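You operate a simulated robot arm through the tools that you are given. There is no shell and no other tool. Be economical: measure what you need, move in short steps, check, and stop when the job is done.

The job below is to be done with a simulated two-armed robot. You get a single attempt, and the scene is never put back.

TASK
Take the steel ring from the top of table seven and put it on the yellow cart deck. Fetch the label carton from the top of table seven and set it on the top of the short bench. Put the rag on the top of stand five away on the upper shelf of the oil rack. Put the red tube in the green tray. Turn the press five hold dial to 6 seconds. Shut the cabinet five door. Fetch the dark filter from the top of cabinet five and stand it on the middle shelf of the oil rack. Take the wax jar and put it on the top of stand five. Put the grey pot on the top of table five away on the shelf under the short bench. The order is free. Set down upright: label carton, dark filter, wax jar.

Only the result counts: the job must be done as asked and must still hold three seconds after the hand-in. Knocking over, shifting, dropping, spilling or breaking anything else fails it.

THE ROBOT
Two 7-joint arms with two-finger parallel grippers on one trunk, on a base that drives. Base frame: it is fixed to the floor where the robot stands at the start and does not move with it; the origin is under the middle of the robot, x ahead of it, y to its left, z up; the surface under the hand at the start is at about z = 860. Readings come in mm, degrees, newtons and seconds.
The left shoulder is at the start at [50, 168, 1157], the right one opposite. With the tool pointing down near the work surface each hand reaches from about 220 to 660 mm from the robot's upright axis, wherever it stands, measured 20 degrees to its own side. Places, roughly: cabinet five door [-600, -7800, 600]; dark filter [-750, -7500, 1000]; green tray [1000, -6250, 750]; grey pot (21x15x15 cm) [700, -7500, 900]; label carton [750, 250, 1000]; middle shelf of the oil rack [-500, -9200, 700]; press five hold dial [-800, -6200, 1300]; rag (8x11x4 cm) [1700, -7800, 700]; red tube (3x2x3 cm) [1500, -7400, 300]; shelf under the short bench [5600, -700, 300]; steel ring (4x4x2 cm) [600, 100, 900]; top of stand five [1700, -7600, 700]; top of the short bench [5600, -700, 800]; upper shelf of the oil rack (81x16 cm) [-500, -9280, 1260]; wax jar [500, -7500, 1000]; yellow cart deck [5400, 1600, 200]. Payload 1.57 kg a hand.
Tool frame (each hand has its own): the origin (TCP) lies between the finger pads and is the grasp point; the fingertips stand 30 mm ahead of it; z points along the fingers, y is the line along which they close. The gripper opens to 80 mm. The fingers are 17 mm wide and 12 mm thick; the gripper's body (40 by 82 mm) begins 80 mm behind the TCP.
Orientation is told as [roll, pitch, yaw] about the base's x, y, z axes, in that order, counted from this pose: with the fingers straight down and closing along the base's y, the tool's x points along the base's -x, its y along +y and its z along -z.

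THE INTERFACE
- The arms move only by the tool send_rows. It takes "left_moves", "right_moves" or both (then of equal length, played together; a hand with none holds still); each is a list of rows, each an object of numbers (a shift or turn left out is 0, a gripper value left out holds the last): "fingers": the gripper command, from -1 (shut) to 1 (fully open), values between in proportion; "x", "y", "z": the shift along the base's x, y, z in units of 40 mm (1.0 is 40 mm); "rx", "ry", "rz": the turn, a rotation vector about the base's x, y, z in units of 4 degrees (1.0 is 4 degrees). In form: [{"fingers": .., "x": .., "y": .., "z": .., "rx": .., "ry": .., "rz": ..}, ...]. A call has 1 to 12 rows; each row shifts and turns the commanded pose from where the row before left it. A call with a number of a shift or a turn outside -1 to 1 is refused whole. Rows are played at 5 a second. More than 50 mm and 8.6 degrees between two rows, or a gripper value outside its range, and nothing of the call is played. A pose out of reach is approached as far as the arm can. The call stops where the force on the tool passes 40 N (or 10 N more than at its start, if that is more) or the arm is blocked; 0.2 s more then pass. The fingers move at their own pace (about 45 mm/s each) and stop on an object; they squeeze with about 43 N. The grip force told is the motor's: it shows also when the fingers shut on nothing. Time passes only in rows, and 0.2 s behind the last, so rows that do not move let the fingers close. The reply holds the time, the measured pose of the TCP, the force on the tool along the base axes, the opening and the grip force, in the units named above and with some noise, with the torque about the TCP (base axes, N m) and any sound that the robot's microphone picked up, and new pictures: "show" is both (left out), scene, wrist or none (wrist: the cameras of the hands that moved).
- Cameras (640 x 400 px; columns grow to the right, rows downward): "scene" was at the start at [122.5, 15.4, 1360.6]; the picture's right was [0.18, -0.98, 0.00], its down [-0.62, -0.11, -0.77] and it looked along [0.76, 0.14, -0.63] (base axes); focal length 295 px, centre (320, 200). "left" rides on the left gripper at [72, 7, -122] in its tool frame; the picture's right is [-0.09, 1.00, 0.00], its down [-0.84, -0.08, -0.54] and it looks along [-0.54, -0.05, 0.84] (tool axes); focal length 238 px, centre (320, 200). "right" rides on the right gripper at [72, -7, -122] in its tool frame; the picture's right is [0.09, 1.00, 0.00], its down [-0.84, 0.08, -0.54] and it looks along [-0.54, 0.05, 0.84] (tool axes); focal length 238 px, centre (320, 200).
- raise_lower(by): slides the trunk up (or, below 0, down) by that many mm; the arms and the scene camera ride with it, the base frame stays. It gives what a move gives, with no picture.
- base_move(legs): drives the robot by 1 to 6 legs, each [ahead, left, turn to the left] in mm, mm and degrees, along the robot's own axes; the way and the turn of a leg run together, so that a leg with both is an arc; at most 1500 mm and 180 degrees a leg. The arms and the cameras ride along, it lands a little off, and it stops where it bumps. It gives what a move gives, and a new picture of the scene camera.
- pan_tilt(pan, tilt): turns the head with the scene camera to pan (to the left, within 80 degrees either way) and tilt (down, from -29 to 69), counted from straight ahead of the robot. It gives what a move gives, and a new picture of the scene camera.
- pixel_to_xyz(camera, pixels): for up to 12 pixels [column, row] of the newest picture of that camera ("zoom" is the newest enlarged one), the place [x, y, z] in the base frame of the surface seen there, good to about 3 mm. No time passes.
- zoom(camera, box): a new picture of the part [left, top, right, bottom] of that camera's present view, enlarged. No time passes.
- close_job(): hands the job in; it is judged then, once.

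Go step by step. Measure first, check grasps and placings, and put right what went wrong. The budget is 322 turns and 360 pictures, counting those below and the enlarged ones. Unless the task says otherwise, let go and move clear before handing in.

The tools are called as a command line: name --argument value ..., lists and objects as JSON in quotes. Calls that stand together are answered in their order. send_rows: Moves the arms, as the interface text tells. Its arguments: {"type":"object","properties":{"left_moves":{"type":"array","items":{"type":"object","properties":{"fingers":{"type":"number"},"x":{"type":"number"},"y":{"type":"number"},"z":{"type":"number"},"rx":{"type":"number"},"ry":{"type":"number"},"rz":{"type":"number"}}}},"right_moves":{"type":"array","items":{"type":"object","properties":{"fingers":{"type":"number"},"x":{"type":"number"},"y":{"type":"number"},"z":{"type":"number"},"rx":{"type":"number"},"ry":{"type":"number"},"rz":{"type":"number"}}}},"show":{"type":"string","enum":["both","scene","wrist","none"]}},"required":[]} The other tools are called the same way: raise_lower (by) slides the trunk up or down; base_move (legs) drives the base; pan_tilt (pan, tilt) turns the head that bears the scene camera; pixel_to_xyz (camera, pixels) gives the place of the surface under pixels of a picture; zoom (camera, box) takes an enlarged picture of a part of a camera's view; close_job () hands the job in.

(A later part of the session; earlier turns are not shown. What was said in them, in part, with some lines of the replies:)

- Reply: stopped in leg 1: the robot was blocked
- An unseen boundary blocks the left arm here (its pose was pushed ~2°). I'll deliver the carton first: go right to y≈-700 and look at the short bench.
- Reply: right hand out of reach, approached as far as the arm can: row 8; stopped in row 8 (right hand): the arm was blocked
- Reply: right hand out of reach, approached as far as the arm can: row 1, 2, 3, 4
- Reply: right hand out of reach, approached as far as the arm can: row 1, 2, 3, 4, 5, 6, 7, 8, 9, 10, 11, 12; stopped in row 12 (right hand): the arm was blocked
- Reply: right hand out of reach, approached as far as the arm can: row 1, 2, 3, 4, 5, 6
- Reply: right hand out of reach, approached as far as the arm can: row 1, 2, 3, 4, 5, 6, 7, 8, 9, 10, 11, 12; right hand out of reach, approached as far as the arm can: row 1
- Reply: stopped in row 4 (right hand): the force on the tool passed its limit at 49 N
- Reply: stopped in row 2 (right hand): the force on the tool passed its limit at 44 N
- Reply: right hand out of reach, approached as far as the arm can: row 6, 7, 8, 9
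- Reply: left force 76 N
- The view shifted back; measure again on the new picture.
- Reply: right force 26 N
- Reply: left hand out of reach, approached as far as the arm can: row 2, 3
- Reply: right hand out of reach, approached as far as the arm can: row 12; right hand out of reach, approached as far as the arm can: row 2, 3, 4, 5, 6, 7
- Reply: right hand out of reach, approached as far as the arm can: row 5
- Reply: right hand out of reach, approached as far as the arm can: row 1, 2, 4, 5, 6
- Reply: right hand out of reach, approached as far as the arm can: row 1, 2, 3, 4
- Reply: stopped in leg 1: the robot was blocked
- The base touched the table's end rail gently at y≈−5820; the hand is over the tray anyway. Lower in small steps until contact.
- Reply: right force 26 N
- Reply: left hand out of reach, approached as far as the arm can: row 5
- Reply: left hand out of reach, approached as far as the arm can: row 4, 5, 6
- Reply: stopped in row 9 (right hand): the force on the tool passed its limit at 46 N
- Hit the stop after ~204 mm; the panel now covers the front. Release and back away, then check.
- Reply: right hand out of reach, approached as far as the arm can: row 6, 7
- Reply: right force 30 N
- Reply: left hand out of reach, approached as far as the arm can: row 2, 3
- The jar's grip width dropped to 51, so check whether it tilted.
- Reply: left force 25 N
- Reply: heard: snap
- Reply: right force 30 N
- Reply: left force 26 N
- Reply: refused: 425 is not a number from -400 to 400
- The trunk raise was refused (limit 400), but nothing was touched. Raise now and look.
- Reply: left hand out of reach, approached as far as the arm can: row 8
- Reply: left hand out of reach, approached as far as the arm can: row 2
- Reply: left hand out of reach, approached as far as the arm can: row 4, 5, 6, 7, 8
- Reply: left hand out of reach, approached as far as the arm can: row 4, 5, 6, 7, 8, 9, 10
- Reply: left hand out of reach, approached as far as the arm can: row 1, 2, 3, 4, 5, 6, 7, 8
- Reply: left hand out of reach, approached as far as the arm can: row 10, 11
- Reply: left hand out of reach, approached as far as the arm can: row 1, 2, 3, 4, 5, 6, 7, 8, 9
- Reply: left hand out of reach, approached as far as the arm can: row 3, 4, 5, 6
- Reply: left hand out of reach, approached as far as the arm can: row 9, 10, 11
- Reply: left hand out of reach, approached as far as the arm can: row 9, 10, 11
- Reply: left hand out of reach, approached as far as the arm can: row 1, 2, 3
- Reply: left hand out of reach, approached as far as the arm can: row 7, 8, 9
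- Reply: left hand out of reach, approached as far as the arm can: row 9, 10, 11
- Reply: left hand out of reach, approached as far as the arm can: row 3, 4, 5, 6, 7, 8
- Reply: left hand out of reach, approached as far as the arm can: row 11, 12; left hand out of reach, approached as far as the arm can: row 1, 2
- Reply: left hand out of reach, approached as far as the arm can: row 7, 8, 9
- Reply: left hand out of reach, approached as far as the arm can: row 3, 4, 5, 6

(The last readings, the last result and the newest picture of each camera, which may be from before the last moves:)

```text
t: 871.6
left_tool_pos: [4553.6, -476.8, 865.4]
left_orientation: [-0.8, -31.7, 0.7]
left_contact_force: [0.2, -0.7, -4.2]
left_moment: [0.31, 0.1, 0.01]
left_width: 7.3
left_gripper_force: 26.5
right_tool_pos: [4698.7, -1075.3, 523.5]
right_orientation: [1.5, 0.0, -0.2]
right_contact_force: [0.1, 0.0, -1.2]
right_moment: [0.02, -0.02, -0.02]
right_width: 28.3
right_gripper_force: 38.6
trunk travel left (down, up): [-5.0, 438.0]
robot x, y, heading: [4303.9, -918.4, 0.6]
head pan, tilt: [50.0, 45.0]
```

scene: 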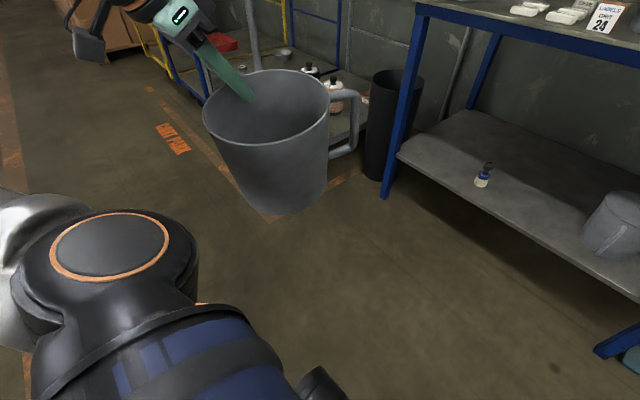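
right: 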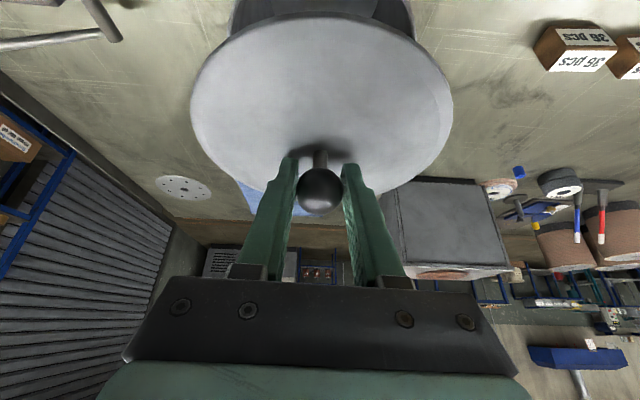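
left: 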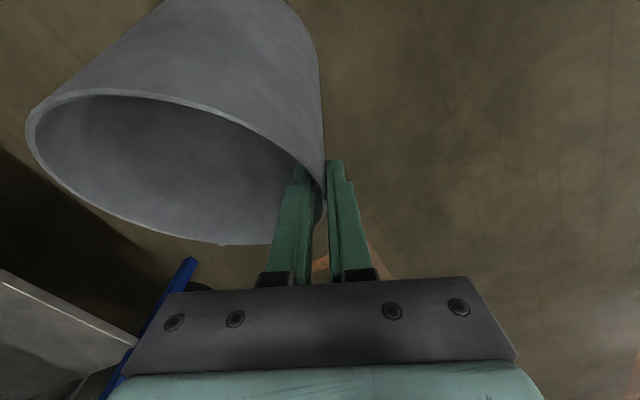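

Left hand is tucked with the pot upright. Check where the grey cart and bin stand before approaching the shelf.

pixel_to_xyz --camera "scene" --pixels '[[348, 50], [350, 150], [385, 110], [380, 180], [355, 195], [270, 150], [330, 100], [255, 20], [400, 170], [245, 60]]'

pan_tilt --pan 20 --tilt 30

```text
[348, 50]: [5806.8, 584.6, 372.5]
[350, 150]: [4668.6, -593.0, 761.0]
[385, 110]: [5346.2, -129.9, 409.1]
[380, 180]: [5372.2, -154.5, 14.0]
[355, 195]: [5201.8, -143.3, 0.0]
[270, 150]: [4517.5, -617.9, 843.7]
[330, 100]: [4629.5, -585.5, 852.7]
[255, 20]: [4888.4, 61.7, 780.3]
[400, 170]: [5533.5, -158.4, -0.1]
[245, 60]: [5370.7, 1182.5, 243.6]
```

```text
t: 872.6
left_tool_pos: [4554.0, -476.8, 863.6]
left_orientation: [-0.9, -31.8, 0.9]
left_contact_force: [-0.7, -0.5, -3.4]
left_moment: [0.26, 0.15, -0.01]
left_width: 7.0
left_gripper_force: 26.6
right_tool_pos: [4699.0, -1076.3, 523.0]
right_orientation: [1.4, 0.1, -0.2]
right_contact_force: [-0.3, -0.3, -1.3]
right_moment: [-0.01, 0.02, 0.01]
right_width: 28.6
right_gripper_force: 38.3
trunk travel left (down, up): [-5.0, 438.0]
robot x, y, heading: [4301.6, -920.0, 0.6]
head pan, tilt: [20.0, 30.0]
```

scene: 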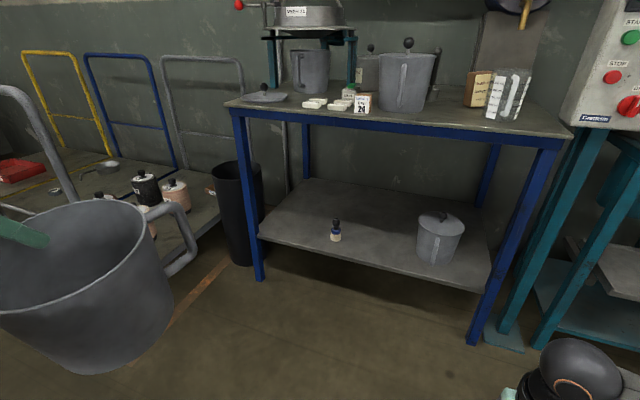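

Bring the left hand inward a bit to keep its elbow away from the cart.

send_rows --left_moves '[{"y": -0.9}, {"y": -0.9}, {"y": -0.9}, {"y": -0.9, "z": 0.5}, {"y": -0.5, "z": 0.5}]' --show "none"

pan_tilt --pan 70 --tilt 30

pixel_to_xyz --camera "scene" --pixels '[[200, 150], [250, 150], [300, 150], [200, 200], [250, 200], [300, 200], [250, 100], [300, 100]]'

```text
t: 873.8
left_tool_pos: [4554.1, -639.6, 903.1]
left_orientation: [-0.9, -31.6, 0.9]
left_contact_force: [-0.1, 0.0, -4.3]
left_moment: [0.33, 0.1, -0.01]
left_width: 7.1
left_gripper_force: 26.6
right_tool_pos: [4697.5, -1076.3, 523.2]
right_orientation: [1.4, 0.0, -0.2]
right_contact_force: [0.4, -0.4, -0.7]
right_moment: [0.0, -0.01, 0.02]
right_width: 28.2
right_gripper_force: 38.9
trunk travel left (down, up): [-5.0, 438.0]
robot x, y, heading: [4303.8, -920.2, 0.7]
head pan, tilt: [20.0, 30.0]
```

```text
t: 875.0
left_tool_pos: [4554.0, -640.0, 902.7]
left_orientation: [-0.8, -31.8, 0.9]
left_contact_force: [0.9, 0.4, -4.3]
left_moment: [0.29, 0.11, 0.0]
left_width: 7.1
left_gripper_force: 26.8
right_tool_pos: [4699.0, -1074.9, 522.0]
right_orientation: [1.5, 0.0, -0.3]
right_contact_force: [0.2, -0.5, -1.3]
right_moment: [0.03, -0.03, 0.04]
right_width: 28.4
right_gripper_force: 38.7
trunk travel left (down, up): [-5.0, 438.0]
robot x, y, heading: [4302.5, -917.1, 0.9]
head pan, tilt: [70.0, 30.0]
```

scene: 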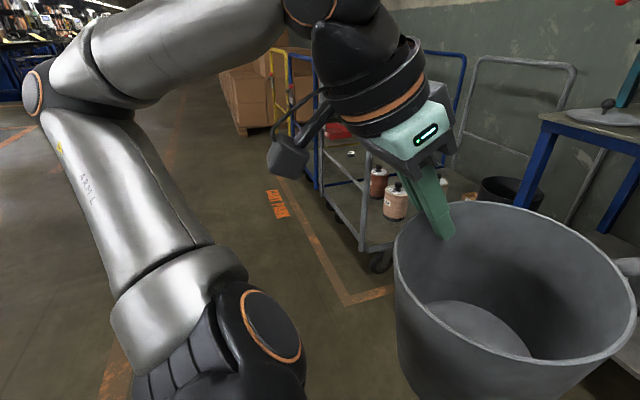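

```text
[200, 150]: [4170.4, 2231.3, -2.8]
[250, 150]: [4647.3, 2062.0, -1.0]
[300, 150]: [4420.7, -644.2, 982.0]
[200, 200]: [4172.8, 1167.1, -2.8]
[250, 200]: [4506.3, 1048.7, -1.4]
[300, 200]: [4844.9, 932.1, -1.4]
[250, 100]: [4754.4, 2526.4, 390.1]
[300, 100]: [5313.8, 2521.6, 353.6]
```

The left arm is now compact with its elbow out sideways — a different branch. Test lowering from here.

send_rows --left_moves '[{"z": -0.9}, {"z": -0.9}, {"z": -0.9}, {"z": -0.9}, {"z": -0.9}, {"z": -0.9}, {"z": -0.9}, {"z": -0.9}]' --show "scene"

```text
t: 876.8
left_tool_pos: [4651.5, -595.1, 706.2]
left_orientation: [-0.9, -31.8, 0.9]
left_contact_force: [-0.3, -0.1, -4.1]
left_moment: [0.3, 0.09, -0.01]
left_width: 7.2
left_gripper_force: 26.7
left hand out of reach, approached as far as the arm can: row 2, 3, 4, 5, 6, 7, 8
right_tool_pos: [4698.1, -1077.0, 522.8]
right_orientation: [1.5, -0.1, -0.2]
right_contact_force: [0.5, 0.0, -0.8]
right_moment: [-0.05, 0.02, 0.01]
right_width: 28.4
right_gripper_force: 38.7
trunk travel left (down, up): [-5.0, 438.0]
robot x, y, heading: [4302.5, -916.0, 0.7]
head pan, tilt: [70.0, 30.0]
```

scene: 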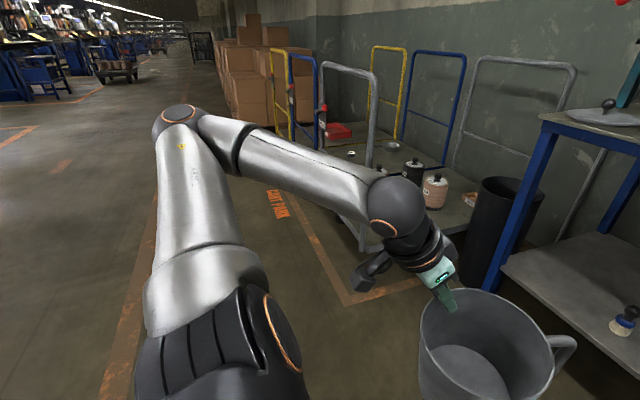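

Limited again, so the right arm will do the pot. Tuck the left hand back, and set the right hand (lid) to a low, extended pose: rel ~470, z ~400.

send_rows --left_moves '[{"z": 0.9}, {"z": 0.9, "x": -0.5}, {"z": 0.9, "x": -0.6}, {"z": 0.9, "x": -0.6, "y": -0.3}, {"z": 0.9, "x": -0.6, "y": -0.4}, {"z": 0.4, "x": -0.2, "y": -0.4}]' --right_moves '[{"z": -0.5, "x": 0.3}, {"z": -0.5, "x": 0.3}, {"z": -0.5, "x": 0.3}, {"z": -0.5, "x": 0.3}, {"z": -0.5, "x": 0.3}, {"z": -0.5, "x": 0.3}]' --show "none"

```text
t: 878.1
left_tool_pos: [4550.2, -638.5, 903.2]
left_orientation: [-0.8, -31.7, 0.9]
left_contact_force: [-0.9, 0.6, -4.1]
left_moment: [0.3, 0.13, -0.01]
left_width: 7.2
left_gripper_force: 26.3
right_tool_pos: [4770.4, -1076.5, 402.5]
right_orientation: [1.3, -0.1, -0.2]
right_contact_force: [0.0, 0.5, -2.0]
right_moment: [0.0, -0.02, 0.03]
right_width: 28.3
right_gripper_force: 38.1
trunk travel left (down, up): [-5.0, 438.0]
robot x, y, heading: [4301.8, -915.6, 0.7]
head pan, tilt: [70.0, 30.0]
```

Right arm is fine there. Pitch it −30° so the lid is level, lowering to ~350.

send_rows --right_moves '[{"ry": -1, "z": -0.15}, {"ry": -1, "z": -0.15}, {"ry": -1, "z": -0.15}, {"ry": -1, "z": -0.15}, {"ry": -1, "z": -0.15}, {"ry": -1, "z": -0.15}, {"ry": -1, "z": -0.15}, {"ry": -0.6, "z": -0.1}]' --show "none"

```text
t: 880.0
left_tool_pos: [4550.6, -638.0, 903.8]
left_orientation: [-0.8, -31.8, 0.9]
left_contact_force: [-0.5, 0.4, -3.9]
left_moment: [0.35, 0.1, 0.0]
left_width: 7.2
left_gripper_force: 26.4
right_tool_pos: [4770.3, -1077.6, 356.6]
right_orientation: [1.7, -30.5, -0.3]
right_contact_force: [0.2, -0.2, -1.7]
right_moment: [0.01, 0.0, -0.03]
right_width: 28.6
right_gripper_force: 38.4
trunk travel left (down, up): [-5.0, 438.0]
robot x, y, heading: [4303.2, -916.5, 0.3]
head pan, tilt: [70.0, 30.0]
```

Lid is level. Raise the left hand (its pot handle points forward), then drive: left 302, then ahead 608.

send_rows --left_moves '[{"z": 0.9}, {"z": 0.9}, {"z": 0.9}, {"z": 0.6}]' --show "none"

base_move --legs '[[0, 302, 0], [440, 0, 0]]'

```text
t: 881.0
left_tool_pos: [4551.0, -637.6, 1034.1]
left_orientation: [-0.8, -31.8, 0.8]
left_contact_force: [-0.2, -0.5, -4.5]
left_moment: [0.31, 0.12, 0.02]
left_width: 7.1
left_gripper_force: 25.9
right_tool_pos: [4770.9, -1077.0, 356.9]
right_orientation: [1.6, -30.5, -0.1]
right_contact_force: [0.9, -0.9, -1.6]
right_moment: [0.0, 0.04, 0.01]
right_width: 28.4
right_gripper_force: 38.7
trunk travel left (down, up): [-5.0, 438.0]
robot x, y, heading: [4303.2, -920.8, 0.8]
head pan, tilt: [70.0, 30.0]
```

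```text
t: 886.5
left_tool_pos: [4987.8, -329.9, 1035.0]
left_orientation: [-0.7, -31.8, 0.9]
left_contact_force: [-0.1, 0.0, -3.6]
left_moment: [0.31, 0.11, 0.02]
left_width: 7.3
left_gripper_force: 26.9
right_tool_pos: [5206.0, -767.7, 357.3]
right_orientation: [1.6, -30.4, -0.2]
right_contact_force: [0.9, -0.5, -1.9]
right_moment: [-0.02, -0.01, 0.0]
right_width: 28.2
right_gripper_force: 38.7
trunk travel left (down, up): [-5.0, 438.0]
robot x, y, heading: [4737.8, -609.4, 0.7]
head pan, tilt: [70.0, 30.0]
```

scene: 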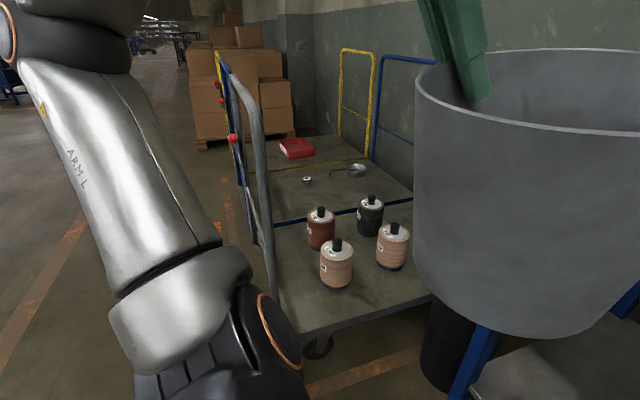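

Check alignment with the slot, then advance.

pan_tilt --pan -8 --tilt 50

```text
t: 888.0
left_tool_pos: [4988.9, -330.1, 1034.0]
left_orientation: [-0.7, -31.9, 1.0]
left_contact_force: [0.3, 0.4, -4.2]
left_moment: [0.37, 0.15, 0.01]
left_width: 7.3
left_gripper_force: 26.3
right_tool_pos: [5207.3, -769.1, 356.1]
right_orientation: [1.6, -30.5, -0.2]
right_contact_force: [-0.1, -1.7, -1.7]
right_moment: [0.02, -0.01, -0.01]
right_width: 28.4
right_gripper_force: 38.1
trunk travel left (down, up): [-5.0, 438.0]
robot x, y, heading: [4737.9, -609.2, 0.8]
head pan, tilt: [-8.0, 50.0]
```

scene: 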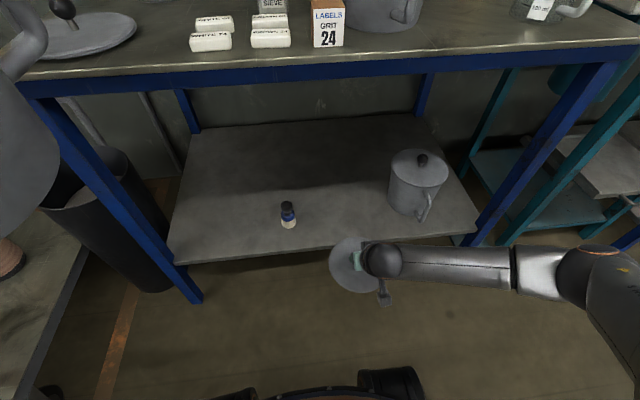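

pixel_to_xyz --camera "scene" --pixels '[[590, 250], [540, 255], [470, 255], [385, 250], [365, 250], [345, 255], [288, 220], [425, 205], [393, 190], [480, 235]]'

```text
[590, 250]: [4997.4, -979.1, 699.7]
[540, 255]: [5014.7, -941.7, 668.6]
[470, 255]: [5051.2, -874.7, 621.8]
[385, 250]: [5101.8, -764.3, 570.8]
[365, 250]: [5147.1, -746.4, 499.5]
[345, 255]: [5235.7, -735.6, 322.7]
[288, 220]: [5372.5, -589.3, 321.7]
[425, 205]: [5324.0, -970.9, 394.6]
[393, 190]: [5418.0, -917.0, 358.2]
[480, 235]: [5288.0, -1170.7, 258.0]
```

Clear. Advance 172, then lower onto the shelf.

base_move --legs '[[172, 0, 0]]'

send_rows --right_moves '[{"z": -0.5}, {"z": -0.3}, {"z": -0.1}, {"z": -0.1}, {}]' --show "none"

```text
t: 889.5
left_tool_pos: [5158.1, -327.4, 1034.4]
left_orientation: [-0.8, -31.8, 0.8]
left_contact_force: [0.0, 1.0, -3.7]
left_moment: [0.27, 0.16, 0.02]
left_width: 7.2
left_gripper_force: 26.7
right_tool_pos: [5377.4, -766.4, 356.4]
right_orientation: [1.6, -30.5, -0.2]
right_contact_force: [-0.7, 0.5, -1.2]
right_moment: [-0.01, 0.02, 0.03]
right_width: 28.4
right_gripper_force: 38.6
trunk travel left (down, up): [-5.0, 438.0]
robot x, y, heading: [4910.3, -609.2, 0.9]
head pan, tilt: [-8.0, 50.0]
```

scene: 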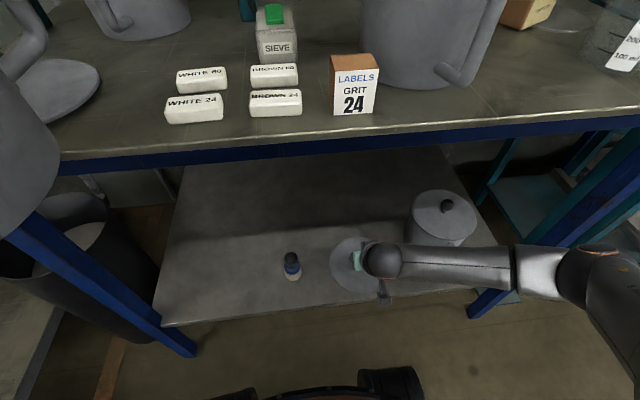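

```text
t: 890.4
left_tool_pos: [5156.4, -327.2, 1033.9]
left_orientation: [-0.7, -31.7, 0.7]
left_contact_force: [0.0, 0.4, -4.9]
left_moment: [0.56, 0.14, 0.01]
left_width: 7.3
left_gripper_force: 26.7
right_tool_pos: [5382.0, -764.5, 325.5]
right_orientation: [1.9, -31.2, -0.4]
right_contact_force: [-4.2, -0.6, 15.6]
right_moment: [-0.09, 0.34, -0.02]
right_width: 28.6
right_gripper_force: 38.7
trunk travel left (down, up): [-5.0, 438.0]
robot x, y, heading: [4904.6, -604.1, 0.7]
head pan, tilt: [-8.0, 50.0]
stopped in row 4 (right hand): the force on the tool passed its limit at 43 N (the readings are from after the stop); the commanded pose is now the measured one
```

Lid touches the shelf. Release and withdraw up/back.

send_rows --right_moves '[{"z": 0.1}, {"fingers": 0.3}, {}, {}, {"z": 0.8}, {"z": 0.6, "x": -0.4}]' --show "wrist"

pixel_to_xyz --camera "right" --pixels '[[320, 100], [320, 130], [320, 60], [310, 115]]'

```text
t: 891.8
left_tool_pos: [5158.1, -327.9, 1033.9]
left_orientation: [-0.8, -31.7, 0.8]
left_contact_force: [0.4, -0.8, -4.2]
left_moment: [0.32, 0.11, -0.02]
left_width: 7.1
left_gripper_force: 27.0
right_tool_pos: [5363.3, -765.0, 383.7]
right_orientation: [1.7, -31.0, -0.3]
right_contact_force: [-0.5, -0.1, 0.6]
right_moment: [-0.03, 0.01, -0.01]
right_width: 51.9
right_gripper_force: 0.1
trunk travel left (down, up): [-5.0, 438.0]
robot x, y, heading: [4907.5, -604.5, 0.5]
head pan, tilt: [-8.0, 50.0]
```

right: 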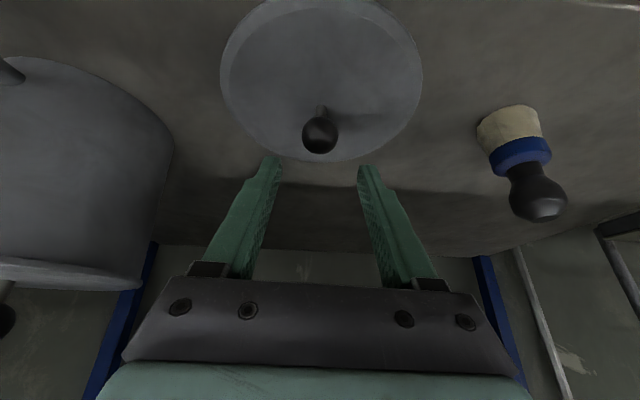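

```text
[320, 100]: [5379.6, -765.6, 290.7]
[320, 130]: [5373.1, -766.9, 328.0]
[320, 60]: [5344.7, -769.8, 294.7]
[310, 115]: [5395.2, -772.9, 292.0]
```

Lid lies flat at about (5376,−767). Back out, raise the trunk, and bring both hands to a hand-over posture.

base_move --legs '[[-450, 0, 0]]'

raise_lower --by 250

send_rows --right_moves '[{"z": 0.95, "ry": 1}, {"z": 0.95, "ry": 1}, {"z": 0.95, "ry": 1}, {"z": 0.95, "ry": 1}, {"z": 0.95, "ry": 1}, {"z": 0.95, "ry": 1}, {"z": 0.95, "ry": 1}, {"z": 0.95, "ry": 0.75}, {"z": 0.95}, {"z": 0.95}, {"z": 0.95}, {"z": 0.95}]' --left_moves '[{"z": -0.5, "x": 0.3}, {"z": -0.5, "x": 0.3}, {"z": -0.5, "x": 0.3}, {"z": -0.5, "x": 0.3}, {"z": -0.5, "x": 0.3}, {"z": -0.5, "x": 0.3}, {"z": -0.5, "x": 0.3}, {"z": -0.5, "x": 0.3}, {"z": -0.5, "x": 0.3}, {"z": -0.5, "x": 0.3, "y": -0.5}, {"z": -0.5, "x": 0.3, "y": -0.5}, {"z": -0.5, "y": -0.5}]' --show "none"

```text
t: 894.5
left_tool_pos: [4707.9, -332.8, 1034.0]
left_orientation: [-0.8, -31.7, 0.9]
left_contact_force: [0.7, -0.9, -3.7]
left_moment: [0.31, 0.1, 0.02]
left_width: 6.9
left_gripper_force: 26.7
right_tool_pos: [4915.0, -768.5, 383.4]
right_orientation: [1.7, -30.9, -0.1]
right_contact_force: [-0.1, 0.1, 0.7]
right_moment: [-0.02, -0.02, -0.04]
right_width: 51.8
right_gripper_force: 0.0
trunk travel left (down, up): [-5.0, 438.0]
robot x, y, heading: [4459.6, -610.7, 0.7]
head pan, tilt: [-8.0, 50.0]
```

scene: 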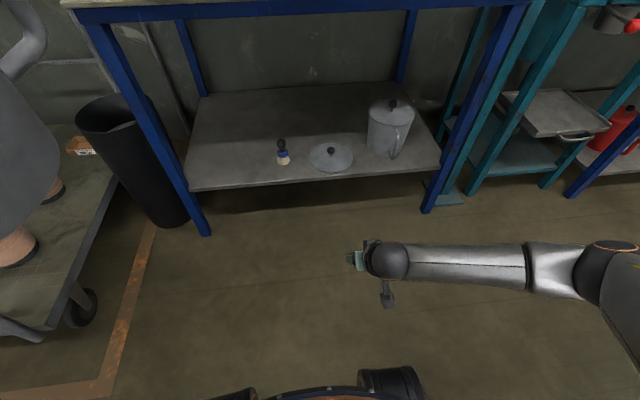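

```text
t: 897.1
left_tool_pos: [4707.5, -333.4, 1283.1]
left_orientation: [-0.8, -31.7, 0.9]
left_contact_force: [0.0, -0.9, -4.4]
left_moment: [0.29, 0.12, 0.0]
left_width: 6.9
left_gripper_force: 27.2
right_tool_pos: [4914.5, -770.0, 633.4]
right_orientation: [1.9, -31.0, -0.2]
right_contact_force: [0.3, 0.3, 0.3]
right_moment: [0.02, 0.01, 0.02]
right_width: 52.0
right_gripper_force: 0.1
trunk travel left (down, up): [-255.0, 188.0]
robot x, y, heading: [4460.3, -612.2, 0.8]
head pan, tilt: [-8.0, 50.0]
```

```text
t: 899.7
left_tool_pos: [4840.0, -394.2, 1045.4]
left_orientation: [-0.8, -31.6, 0.9]
left_contact_force: [0.7, 0.2, -4.6]
left_moment: [0.29, 0.08, -0.02]
left_width: 7.5
left_gripper_force: 26.7
right_tool_pos: [4913.7, -770.8, 1089.6]
right_orientation: [1.6, 0.1, -0.3]
right_contact_force: [0.9, -0.7, -0.6]
right_moment: [-0.02, 0.02, 0.0]
right_width: 52.1
right_gripper_force: 0.1
trunk travel left (down, up): [-255.0, 188.0]
robot x, y, heading: [4461.4, -612.7, 0.6]
head pan, tilt: [-8.0, 50.0]
```

Move the right hand above the pot's −y rim (≈(4862,−542)).

send_rows --right_moves '[{"z": 0.9}, {"z": 0.9, "x": -0.2, "y": 0.4}, {"y": 0.8, "x": -0.2}, {"y": 0.8, "x": -0.2}, {"y": 0.8, "x": -0.2}, {"y": 0.8, "x": -0.2}, {"y": 0.8, "x": -0.2}, {"y": 0.7, "x": -0.1}, {"y": 0.5}]' --show "wrist"

```text
t: 901.7
left_tool_pos: [4838.5, -392.6, 1044.3]
left_orientation: [-0.9, -31.7, 0.9]
left_contact_force: [0.8, -0.5, -4.0]
left_moment: [0.27, 0.11, -0.01]
left_width: 6.8
left_gripper_force: 26.5
right_tool_pos: [4861.2, -545.9, 1161.4]
right_orientation: [1.7, 0.1, -0.3]
right_contact_force: [-0.4, 0.2, -0.4]
right_moment: [-0.02, -0.02, 0.02]
right_width: 52.0
right_gripper_force: 0.2
trunk travel left (down, up): [-255.0, 188.0]
robot x, y, heading: [4460.2, -612.7, 0.6]
head pan, tilt: [-8.0, 50.0]
```

right: 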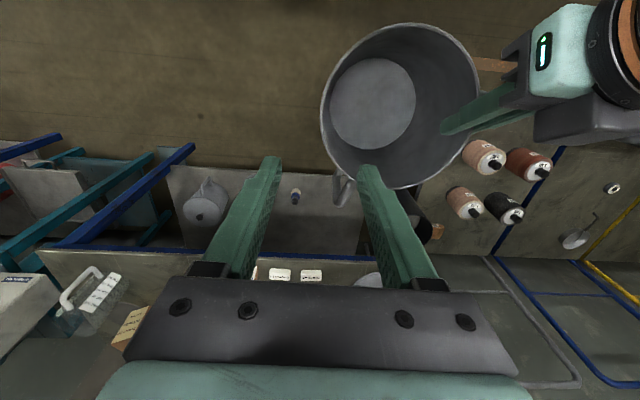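

pixel_to_xyz --camera "right" --pixels '[[322, 110], [323, 95], [325, 130], [335, 160], [400, 28], [480, 80], [420, 190], [380, 105], [345, 190]]'

```text
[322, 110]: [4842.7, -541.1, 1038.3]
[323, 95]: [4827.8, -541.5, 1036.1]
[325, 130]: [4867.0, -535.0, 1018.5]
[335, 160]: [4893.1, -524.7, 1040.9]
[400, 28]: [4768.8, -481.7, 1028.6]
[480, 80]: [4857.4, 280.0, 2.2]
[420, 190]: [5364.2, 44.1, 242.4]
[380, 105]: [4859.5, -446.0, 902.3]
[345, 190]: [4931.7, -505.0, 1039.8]
```

Rim z≈1038, −y wall at (4843,−541). Lower the right hand to straddle the wall, then close.

send_rows --right_moves '[{"x": -0.4, "y": 0.13}, {"z": -0.85}, {"z": -0.85}, {"z": -0.85}, {"z": -0.8}, {}]' --show "wrist"

```text
t: 903.1
left_tool_pos: [4839.2, -392.3, 1043.8]
left_orientation: [-0.8, -31.7, 0.9]
left_contact_force: [0.2, -0.9, -4.3]
left_moment: [0.31, 0.11, 0.03]
left_width: 7.0
left_gripper_force: 26.1
right_tool_pos: [4846.8, -541.8, 1026.5]
right_orientation: [1.7, 0.1, -0.2]
right_contact_force: [1.0, 0.9, 0.6]
right_moment: [0.01, 0.0, 0.0]
right_width: 51.8
right_gripper_force: 0.0
trunk travel left (down, up): [-255.0, 188.0]
robot x, y, heading: [4456.8, -609.2, 0.8]
head pan, tilt: [-8.0, 50.0]
```

right: 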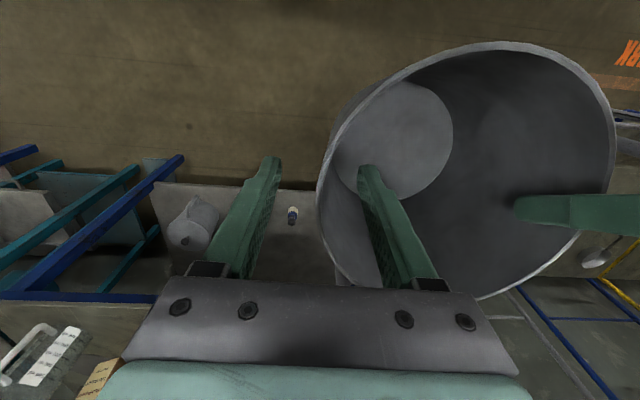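

Wall is between the right fingers. Close.

send_rows --right_moves '[{"fingers": -1}, {}, {}, {}, {}]' --show "none"

```text
t: 904.3
left_tool_pos: [4839.4, -394.9, 1045.2]
left_orientation: [-1.1, -31.7, 1.0]
left_contact_force: [0.9, -10.9, -6.9]
left_moment: [-0.59, 0.1, -0.39]
left_width: 7.1
left_gripper_force: 26.6
right_tool_pos: [4845.9, -540.4, 1028.7]
right_orientation: [1.9, 0.0, 0.0]
right_contact_force: [-1.4, 10.3, 2.6]
right_moment: [1.14, 0.01, 0.46]
right_width: 8.6
right_gripper_force: 27.1
trunk travel left (down, up): [-255.0, 188.0]
robot x, y, heading: [4454.2, -609.4, 0.8]
head pan, tilt: [-8.0, 50.0]
```

Both hands hold it. Open the left and withdraw along its axis.

send_rows --left_moves '[{"fingers": 0.0}, {}, {}, {"z": 0.6, "x": -0.3}, {"z": 0.7, "x": -0.4}, {"z": 0.7, "x": -0.4}, {"z": 0.7, "x": -0.4}, {"z": 0.5, "y": 0.6}, {"y": 0.8}]' --show "scene"

```text
t: 906.3
left_tool_pos: [4779.1, -336.0, 1171.8]
left_orientation: [-0.9, -31.7, 1.0]
left_contact_force: [0.4, 0.3, -0.7]
left_moment: [-0.02, 0.0, 0.02]
left_width: 40.1
left_gripper_force: 0.0
right_tool_pos: [4845.0, -539.9, 1027.5]
right_orientation: [1.6, 0.1, -0.2]
right_contact_force: [0.4, 0.2, 0.6]
right_moment: [-0.29, 0.11, -0.01]
right_width: 5.0
right_gripper_force: 25.5
trunk travel left (down, up): [-255.0, 188.0]
robot x, y, heading: [4460.0, -612.5, 0.6]
head pan, tilt: [-8.0, 50.0]
```

scene: 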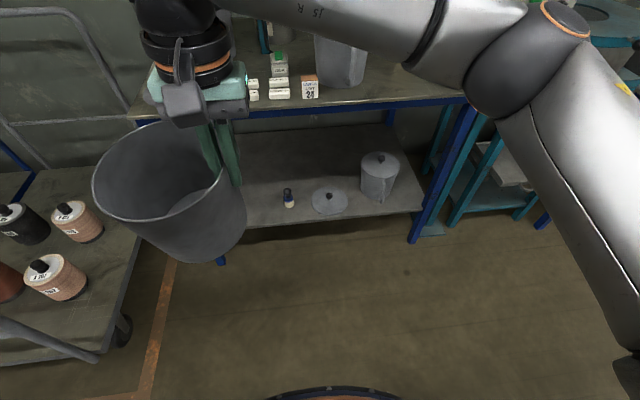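

Pot is in the right hand. Check its tilt from rim points.

pixel_to_xyz --camera "scene" --pixels '[[95, 180], [243, 185], [180, 122], [140, 215], [110, 150], [222, 205], [180, 260], [225, 235]]'

```text
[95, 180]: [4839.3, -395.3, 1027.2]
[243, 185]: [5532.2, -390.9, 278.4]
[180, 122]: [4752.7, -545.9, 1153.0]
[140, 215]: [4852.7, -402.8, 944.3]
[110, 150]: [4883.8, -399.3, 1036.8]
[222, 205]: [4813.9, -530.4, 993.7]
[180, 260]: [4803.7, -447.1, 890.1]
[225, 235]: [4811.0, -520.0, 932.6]
```

Tilt is only ~4°. Move the right hand outward to its good lateral, raise the left, then lower trunk and arm.

send_rows --right_moves '[{"y": -0.8, "x": 0.2}, {"y": -0.8, "x": 0.2}, {"y": -0.8, "x": 0.2}, {"y": -0.8, "x": 0.2}, {"y": -0.8, "x": 0.2}, {"y": -0.8, "x": 0.2}, {"y": -0.8, "x": 0.2}]' --left_moves '[{"z": 0.6, "ry": 1}, {"z": 0.6, "ry": 1}, {"z": 0.6, "ry": 1}, {"z": 0.6, "ry": 1}, {"z": 0.6, "ry": 1}, {"z": 0.4, "ry": 1}, {"ry": 1, "x": -0.5}]' --show "none"

raise_lower --by -250

send_rows --right_moves '[{"z": -0.8, "x": 0.1}, {"z": -0.8, "x": 0.1}, {"z": -0.8, "x": 0.1}, {"z": -0.8, "x": 0.1}, {"z": -0.8, "x": 0.1}, {"z": -0.8, "x": 0.1}, {"z": -0.8, "x": 0.1}, {"z": -0.8, "x": 0.1}, {"z": -0.8}]' --show "none"

```text
t: 907.9
left_tool_pos: [4756.5, -336.1, 1281.6]
left_orientation: [-0.4, -3.8, 0.6]
left_contact_force: [0.1, -0.4, 0.1]
left_moment: [0.01, 0.02, -0.01]
left_width: 40.3
left_gripper_force: 0.1
left hand out of reach, approached as far as the arm can: row 6, 7
right_tool_pos: [4901.9, -765.6, 1027.2]
right_orientation: [1.7, 0.1, -0.2]
right_contact_force: [0.0, 0.0, 0.4]
right_moment: [-0.27, 0.12, -0.02]
right_width: 4.9
right_gripper_force: 25.1
trunk travel left (down, up): [-255.0, 188.0]
robot x, y, heading: [4456.3, -613.2, 0.6]
head pan, tilt: [-8.0, 50.0]
```

```text
t: 910.5
left_tool_pos: [4756.0, -335.7, 1032.1]
left_orientation: [-0.4, -3.8, 0.9]
left_contact_force: [-0.2, 0.0, -0.1]
left_moment: [0.0, 0.01, -0.04]
left_width: 40.0
left_gripper_force: 0.1
right_tool_pos: [4902.0, -764.6, 777.0]
right_orientation: [1.7, 0.0, -0.1]
right_contact_force: [-0.1, 0.3, 0.3]
right_moment: [-0.25, 0.13, -0.02]
right_width: 4.9
right_gripper_force: 25.8
trunk travel left (down, up): [-5.0, 438.0]
robot x, y, heading: [4457.7, -609.4, 0.8]
head pan, tilt: [-8.0, 50.0]
```

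```text
t: 912.5
left_tool_pos: [4755.8, -335.8, 1031.9]
left_orientation: [-0.4, -3.8, 0.8]
left_contact_force: [-0.4, -0.9, -0.8]
left_moment: [-0.02, -0.01, 0.0]
left_width: 40.1
left_gripper_force: 0.2
right_tool_pos: [4932.2, -765.0, 487.5]
right_orientation: [1.7, 0.1, -0.2]
right_contact_force: [1.0, -0.6, 0.1]
right_moment: [-0.29, 0.13, -0.01]
right_width: 5.1
right_gripper_force: 25.5
trunk travel left (down, up): [-5.0, 438.0]
robot x, y, heading: [4454.8, -612.0, 0.7]
head pan, tilt: [-8.0, 50.0]
```

Right arm low without limits. Lower 36 more, then strafe left 257 and approach in two steps.

send_rows --right_moves '[{"z": -0.5}, {"z": -0.4}]' --show "none"

base_move --legs '[[0, 0, -0.7], [0, 262, 0], [270, 0, 0]]'

pixel_to_xyz --camera "scene" --pixels '[[320, 200], [350, 200], [300, 180], [280, 200], [250, 180], [330, 160]]'

```text
t: 913.1
left_tool_pos: [4755.8, -336.1, 1032.5]
left_orientation: [-0.3, -3.8, 0.7]
left_contact_force: [-0.6, 0.1, 0.3]
left_moment: [-0.01, 0.02, 0.02]
left_width: 40.2
left_gripper_force: 0.1
right_tool_pos: [4934.1, -763.5, 452.8]
right_orientation: [1.7, 0.2, -0.1]
right_contact_force: [0.2, 0.2, -0.5]
right_moment: [-0.24, 0.11, 0.03]
right_width: 4.9
right_gripper_force: 25.5
trunk travel left (down, up): [-5.0, 438.0]
robot x, y, heading: [4458.2, -612.0, 0.9]
head pan, tilt: [-8.0, 50.0]
```

```text
t: 917.8
left_tool_pos: [5031.2, -80.7, 1031.2]
left_orientation: [-0.5, -3.7, -0.2]
left_contact_force: [0.6, 0.2, 0.2]
left_moment: [0.04, -0.04, -0.02]
left_width: 39.7
left_gripper_force: 0.1
right_tool_pos: [5200.8, -512.5, 451.9]
right_orientation: [1.7, 0.1, -1.1]
right_contact_force: [0.3, 0.7, -0.3]
right_moment: [-0.29, 0.11, -0.01]
right_width: 4.6
right_gripper_force: 25.4
trunk travel left (down, up): [-5.0, 438.0]
robot x, y, heading: [4727.4, -349.1, -0.2]
head pan, tilt: [-8.0, 50.0]
```

scene: 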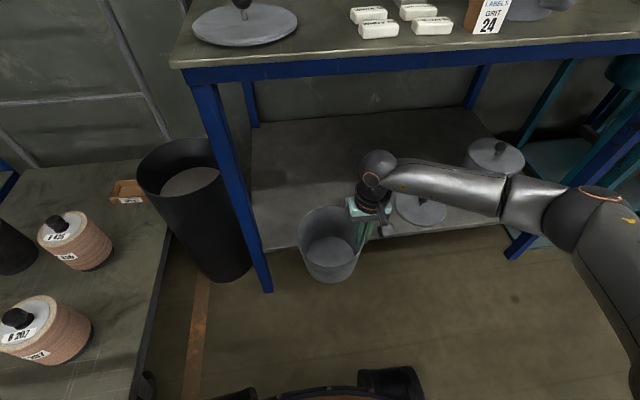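

```text
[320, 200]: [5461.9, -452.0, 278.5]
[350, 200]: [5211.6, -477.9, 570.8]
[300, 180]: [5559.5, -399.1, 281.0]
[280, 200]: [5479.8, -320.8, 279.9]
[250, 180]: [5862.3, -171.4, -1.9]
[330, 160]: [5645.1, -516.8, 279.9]
```

Path is clear; advance 187.

base_move --legs '[[187, 2, 0]]'

send_rows --right_moves '[{"z": -0.4}, {"z": -0.2}, {"z": -0.1}, {"z": -0.1}, {"z": -0.08}, {}]' --show "none"

```text
t: 919.3
left_tool_pos: [5215.2, -80.3, 1031.3]
left_orientation: [-0.4, -3.9, -0.1]
left_contact_force: [0.9, 0.5, 0.7]
left_moment: [-0.01, -0.01, 0.0]
left_width: 39.8
left_gripper_force: 0.0
right_tool_pos: [5386.7, -510.4, 451.7]
right_orientation: [1.8, 0.2, -1.1]
right_contact_force: [-0.2, 0.1, -0.4]
right_moment: [-0.26, 0.13, 0.03]
right_width: 4.9
right_gripper_force: 25.0
trunk travel left (down, up): [-5.0, 438.0]
robot x, y, heading: [4915.2, -351.1, -0.2]
head pan, tilt: [-8.0, 50.0]
```

scene: 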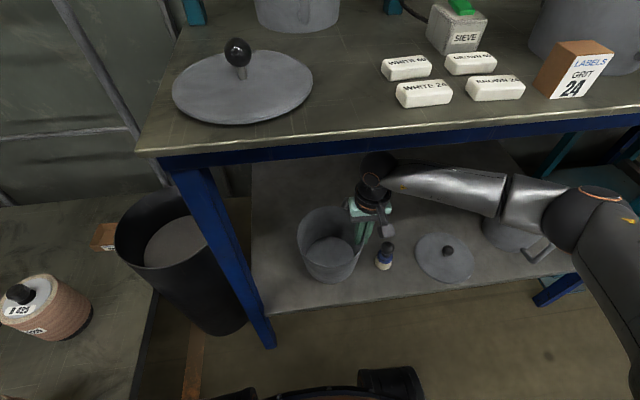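

```text
t: 920.7
left_tool_pos: [5215.3, -78.5, 1033.1]
left_orientation: [-0.4, -4.0, -0.1]
left_contact_force: [0.6, -0.2, 0.8]
left_moment: [0.03, -0.01, 0.03]
left_width: 40.4
left_gripper_force: 0.1
right_tool_pos: [5386.3, -511.9, 418.0]
right_orientation: [1.7, -0.1, -1.1]
right_contact_force: [0.4, -3.8, 10.3]
right_moment: [0.99, 0.27, 0.04]
right_width: 3.8
right_gripper_force: 25.1
trunk travel left (down, up): [-5.0, 438.0]
robot x, y, heading: [4913.1, -350.8, -0.4]
head pan, tilt: [-8.0, 50.0]
```

Pot touches the shelf (10 N). Settle, open, rise.

send_rows --right_moves '[{"z": -0.04}, {"fingers": -0.4}, {}, {}, {"z": 0.5}, {"z": 0.6}, {"z": 0.3}]' --show "wrist"

pixel_to_xyz --camera "right" --pixels '[[330, 100], [400, 30], [480, 80], [420, 190], [330, 130], [400, 110]]'

```text
t: 922.3
left_tool_pos: [5216.6, -79.5, 1031.9]
left_orientation: [-0.5, -4.0, -0.2]
left_contact_force: [-0.2, 0.2, 1.2]
left_moment: [-0.02, -0.02, 0.0]
left_width: 40.0
left_gripper_force: 0.0
right_tool_pos: [5386.3, -511.1, 471.6]
right_orientation: [1.7, 0.1, -1.1]
right_contact_force: [-0.4, 0.4, -0.4]
right_moment: [0.02, 0.03, -0.01]
right_width: 24.1
right_gripper_force: 0.0
trunk travel left (down, up): [-5.0, 438.0]
robot x, y, heading: [4913.6, -349.0, -0.0]
head pan, tilt: [-8.0, 50.0]
```

right: 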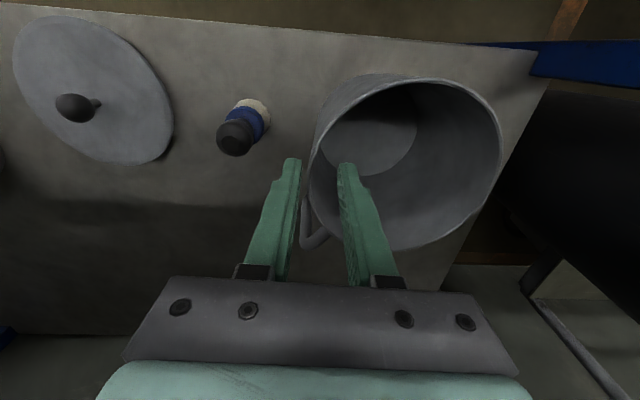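

```text
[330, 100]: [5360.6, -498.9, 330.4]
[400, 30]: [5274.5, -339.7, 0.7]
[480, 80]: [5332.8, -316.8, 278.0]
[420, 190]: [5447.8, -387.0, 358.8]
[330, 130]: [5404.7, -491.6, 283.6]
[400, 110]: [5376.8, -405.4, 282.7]
```

Pot stands on the shelf. Measure its rim, then strafe right (hand raised) to fetch the lid.

pixel_to_xyz --camera "right" --pixels '[[310, 172], [501, 145], [403, 80], [408, 248], [322, 125], [490, 115], [470, 225], [330, 215], [76, 107], [310, 160]]'

send_rows --right_moves '[{"z": 0.6, "fingers": 0.2}]' --show "none"

base_move --legs '[[-10, -257, 0]]'

```text
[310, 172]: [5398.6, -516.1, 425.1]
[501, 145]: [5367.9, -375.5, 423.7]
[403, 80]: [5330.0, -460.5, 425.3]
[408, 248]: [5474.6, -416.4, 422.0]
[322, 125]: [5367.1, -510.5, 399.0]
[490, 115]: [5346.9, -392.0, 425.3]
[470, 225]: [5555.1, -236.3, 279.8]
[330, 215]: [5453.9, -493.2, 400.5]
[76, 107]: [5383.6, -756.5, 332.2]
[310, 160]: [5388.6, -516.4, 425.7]
```

```text
t: 922.7
left_tool_pos: [5216.1, -79.1, 1031.4]
left_orientation: [-0.4, -3.9, -0.2]
left_contact_force: [-0.3, -0.3, 0.2]
left_moment: [0.0, -0.03, 0.01]
left_width: 40.1
left_gripper_force: 0.0
right_tool_pos: [5386.3, -511.7, 496.3]
right_orientation: [1.7, 0.1, -1.2]
right_contact_force: [0.1, 0.0, 0.3]
right_moment: [0.03, 0.02, 0.0]
right_width: 47.9
right_gripper_force: 0.0
trunk travel left (down, up): [-5.0, 438.0]
robot x, y, heading: [4914.4, -348.2, -0.1]
head pan, tilt: [-8.0, 50.0]
```

```text
t: 925.6
left_tool_pos: [5204.6, -335.4, 1031.9]
left_orientation: [-0.4, -3.8, -0.2]
left_contact_force: [-0.8, 0.6, 0.9]
left_moment: [-0.03, 0.0, 0.0]
left_width: 39.9
left_gripper_force: 0.0
right_tool_pos: [5376.2, -767.4, 495.1]
right_orientation: [1.6, 0.1, -1.1]
right_contact_force: [0.4, 0.6, -1.4]
right_moment: [0.0, -0.03, -0.01]
right_width: 48.1
right_gripper_force: 0.1
trunk travel left (down, up): [-5.0, 438.0]
robot x, y, heading: [4899.0, -600.5, -0.2]
head pan, tilt: [-8.0, 50.0]
```

scene: 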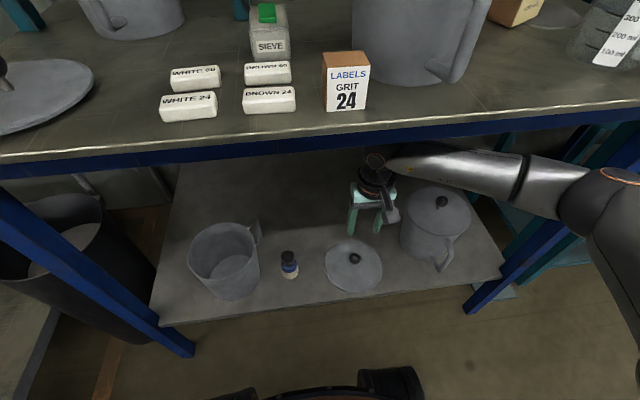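

Cross-check the knob and pot rim from the scene picture.

pixel_to_xyz --camera "scene" --pixels '[[355, 257], [350, 258], [360, 258], [326, 265], [382, 262], [355, 290], [352, 240], [189, 255], [258, 250], [222, 224], [228, 282]]'

```text
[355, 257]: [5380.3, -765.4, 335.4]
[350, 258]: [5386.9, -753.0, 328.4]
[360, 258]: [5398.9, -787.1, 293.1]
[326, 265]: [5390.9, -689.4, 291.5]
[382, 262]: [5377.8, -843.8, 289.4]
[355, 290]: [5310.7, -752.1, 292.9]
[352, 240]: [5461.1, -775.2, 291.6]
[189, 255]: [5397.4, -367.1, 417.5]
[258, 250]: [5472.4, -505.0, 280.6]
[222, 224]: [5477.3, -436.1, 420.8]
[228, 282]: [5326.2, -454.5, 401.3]
```

Knob centre ≈ (5386,−765), top 335. Descend and grip it.

send_rows --right_moves '[{"x": 0.25, "y": 0.06}, {"z": -0.9}, {"z": -0.9}, {"z": -0.9}, {"z": -0.9}, {"z": -0.55}, {}, {"fingers": -1}, {}, {}, {}]' --show "wrist"

```text
t: 928.0
left_tool_pos: [5204.6, -335.7, 1031.3]
left_orientation: [-0.4, -3.8, -0.1]
left_contact_force: [-0.1, 0.3, -0.3]
left_moment: [0.02, -0.01, -0.03]
left_width: 40.1
left_gripper_force: 0.0
right_tool_pos: [5385.9, -767.2, 329.5]
right_orientation: [1.7, 0.1, -1.1]
right_contact_force: [-0.4, -0.3, -0.5]
right_moment: [0.03, -0.05, 0.01]
right_width: 28.3
right_gripper_force: 38.1
trunk travel left (down, up): [-5.0, 438.0]
robot x, y, heading: [4904.8, -606.0, -0.1]
head pan, tilt: [-8.0, 50.0]
```

right: 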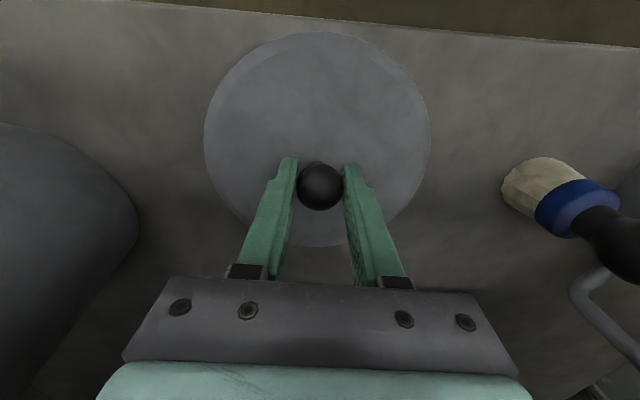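

Knob gripped. Lift to z≈512 and strafe left 325 to over the pot.

send_rows --right_moves '[{"z": 0.9}, {"z": 0.9}, {"z": 0.9}, {"z": 0.9}, {"z": 0.9}]' --show "none"

base_move --legs '[[10, 325, 0]]'

zoom --camera "scene" --box '[200, 120, 480, 320]'

```text
t: 929.2
left_tool_pos: [5204.8, -335.1, 1031.5]
left_orientation: [-0.4, -3.9, -0.2]
left_contact_force: [0.0, -0.1, 0.1]
left_moment: [0.01, -0.01, -0.02]
left_width: 39.8
left_gripper_force: 0.1
right_tool_pos: [5386.6, -764.4, 509.0]
right_orientation: [1.7, 0.1, -1.1]
right_contact_force: [0.1, 0.0, -1.6]
right_moment: [0.0, -0.02, -0.01]
right_width: 28.5
right_gripper_force: 38.8
trunk travel left (down, up): [-5.0, 438.0]
robot x, y, heading: [4899.7, -603.7, -0.1]
head pan, tilt: [-8.0, 50.0]
```

```text
t: 932.6
left_tool_pos: [5216.4, -10.6, 1033.1]
left_orientation: [-0.4, -4.0, -0.2]
left_contact_force: [0.3, -0.9, -0.2]
left_moment: [0.01, -0.04, -0.03]
left_width: 40.0
left_gripper_force: 0.0
right_tool_pos: [5396.8, -440.8, 509.3]
right_orientation: [1.7, 0.1, -1.1]
right_contact_force: [0.3, 0.3, -1.6]
right_moment: [0.01, 0.05, -0.02]
right_width: 28.7
right_gripper_force: 38.5
trunk travel left (down, up): [-5.0, 438.0]
robot x, y, heading: [4910.5, -284.4, -0.5]
head pan, tilt: [-8.0, 50.0]
```

scene: 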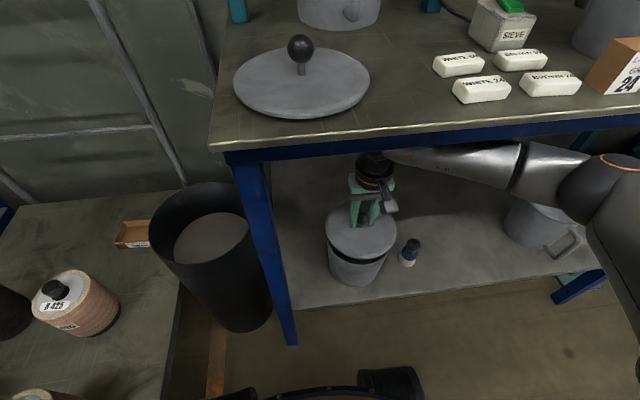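

```text
2.00 times, centred on (340, 220) of scene
```

zoom: 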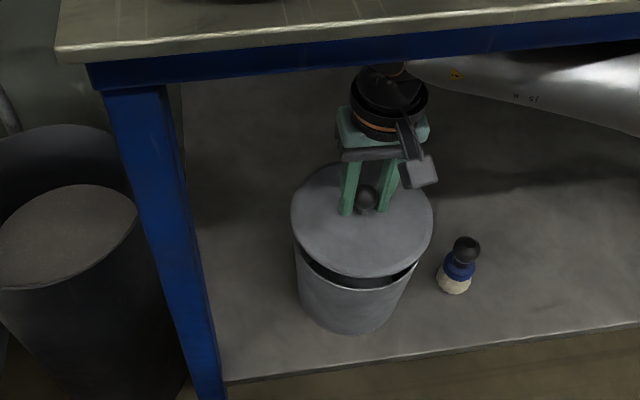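

pixel_to_xyz --camera "zoom" --pixels '[[300, 268], [413, 278], [355, 294], [325, 287], [385, 290], [292, 220], [434, 215], [350, 275]]'

```text
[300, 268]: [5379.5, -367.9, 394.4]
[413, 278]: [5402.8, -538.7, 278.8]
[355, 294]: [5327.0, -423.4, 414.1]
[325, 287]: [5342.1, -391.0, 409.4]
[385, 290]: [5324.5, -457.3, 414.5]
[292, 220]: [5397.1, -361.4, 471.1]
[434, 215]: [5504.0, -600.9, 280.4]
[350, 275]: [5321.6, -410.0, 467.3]
```

Lid is centred within ~3 mm. Nudge +3 mm x and lower slowly.

send_rows --right_moves '[{"x": 0.08, "y": -0.02}, {"z": -0.5}, {"z": -0.4}, {"z": -0.1}, {"z": -0.08}, {"z": -0.08}, {}]' --show "none"

```text
t: 934.2
left_tool_pos: [5213.9, -10.2, 1033.4]
left_orientation: [-0.5, -4.0, -0.2]
left_contact_force: [-0.1, 1.0, 0.3]
left_moment: [0.0, 0.02, 0.02]
left_width: 39.9
left_gripper_force: 0.0
right_tool_pos: [5401.9, -441.5, 466.5]
right_orientation: [1.7, -0.2, -1.3]
right_contact_force: [-9.4, -6.8, 31.6]
right_moment: [0.0, 0.26, -0.06]
right_width: 28.7
right_gripper_force: 37.9
trunk travel left (down, up): [-5.0, 438.0]
robot x, y, heading: [4916.0, -281.5, -0.1]
head pan, tilt: [-8.0, 50.0]
```

Seated (the lip is ~8 mm inside the rim). Ease, release and rise.

send_rows --right_moves '[{"z": 0.05, "x": -0.03}, {"fingers": 0.2}, {}, {}, {"z": 0.6}, {"z": 0.6}, {"x": -0.5, "z": 0.3}]' --show "wrist"

pixel_to_xyz --camera "right" --pixels '[[320, 60], [260, 80], [380, 80], [320, 130], [300, 100], [340, 100]]'

```text
t: 935.8
left_tool_pos: [5216.9, -11.9, 1031.5]
left_orientation: [-0.4, -4.0, -0.2]
left_contact_force: [-0.1, -1.1, 0.3]
left_moment: [-0.01, -0.02, -0.01]
left_width: 39.9
left_gripper_force: 0.1
right_tool_pos: [5379.7, -440.9, 525.6]
right_orientation: [1.7, 0.1, -1.1]
right_contact_force: [0.2, -0.2, -0.8]
right_moment: [0.01, -0.02, -0.02]
right_width: 47.9
right_gripper_force: 0.0
trunk travel left (down, up): [-5.0, 438.0]
robot x, y, heading: [4910.9, -284.7, -0.4]
head pan, tilt: [-8.0, 50.0]
heard: snap
```

right: 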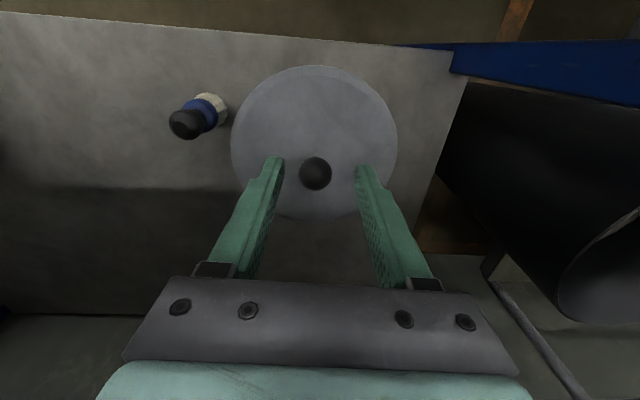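

```text
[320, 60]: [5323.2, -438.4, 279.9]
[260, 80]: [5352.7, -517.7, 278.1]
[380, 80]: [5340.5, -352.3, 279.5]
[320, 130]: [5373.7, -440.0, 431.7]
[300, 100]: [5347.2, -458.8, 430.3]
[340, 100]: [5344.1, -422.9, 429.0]
```

The lid snapped back on and sits level at z≈430. Back out of the bench and take a final look.

base_move --legs '[[-500, 0, 0]]'

zoom --camera "scene" --box '[140, 0, 500, 260]'

```text
t: 938.8
left_tool_pos: [4715.1, -9.4, 1031.9]
left_orientation: [-0.4, -3.8, 0.0]
left_contact_force: [0.2, -0.7, -0.5]
left_moment: [0.04, 0.02, -0.04]
left_width: 40.1
left_gripper_force: 0.1
right_tool_pos: [4880.6, -438.4, 524.9]
right_orientation: [1.7, 0.1, -0.9]
right_contact_force: [0.5, -0.5, 0.5]
right_moment: [-0.03, 0.03, -0.04]
right_width: 48.0
right_gripper_force: 0.0
trunk travel left (down, up): [-5.0, 438.0]
robot x, y, heading: [4414.0, -284.8, -0.1]
head pan, tilt: [-8.0, 50.0]
```

scene: 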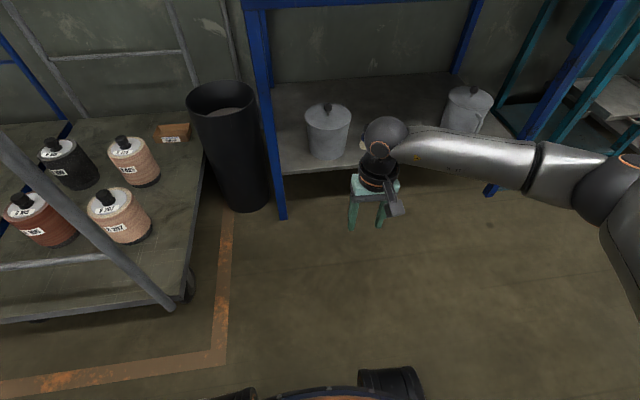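

```text
1.54 times, centred on (320, 130) of scene
```

zoom: 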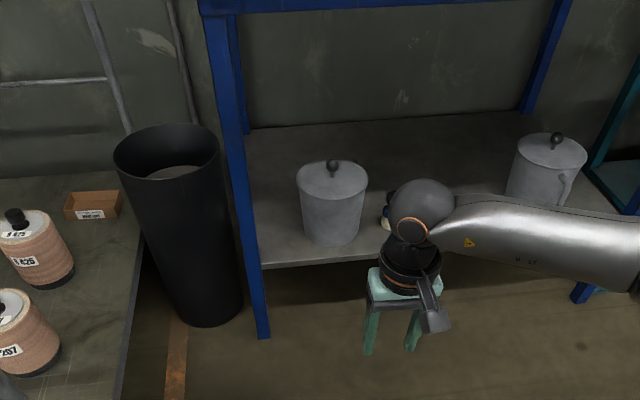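

The pot stands on the shelf under the short bench with its lid on, and both hands are empty and clear. All nine tasks are done, so I hand in.

close_job

```text
The job is handed in.
```

I finished all nine tasks and handed the job in; no judgement came back with the hand-in.

- **Steel ring:** on the yellow cart deck.
- **Label carton:** upright on top of the short bench.
- **Rag:** flat on the upper shelf of the oil rack.
- **Red tube:** in the green tray.
- **Hold dial:** turned to 6; the display reads 6 s.
- **Cabinet five door:** slid shut to its stop.
- **Dark filter:** upright on the middle shelf of the oil rack.
- **Wax jar:** upright on top of stand five.
- **Grey pot:** on the shelf under the short bench, with its lid on. I had to take the lid off to grip the pot. A snap sounded when I first gripped the lid's knob and again when I refitted it; I saw no damage.

Two contacts with fixed things stopped the base: the end of table five, and an unseen boundary left of the carts. I saw nothing move either time.
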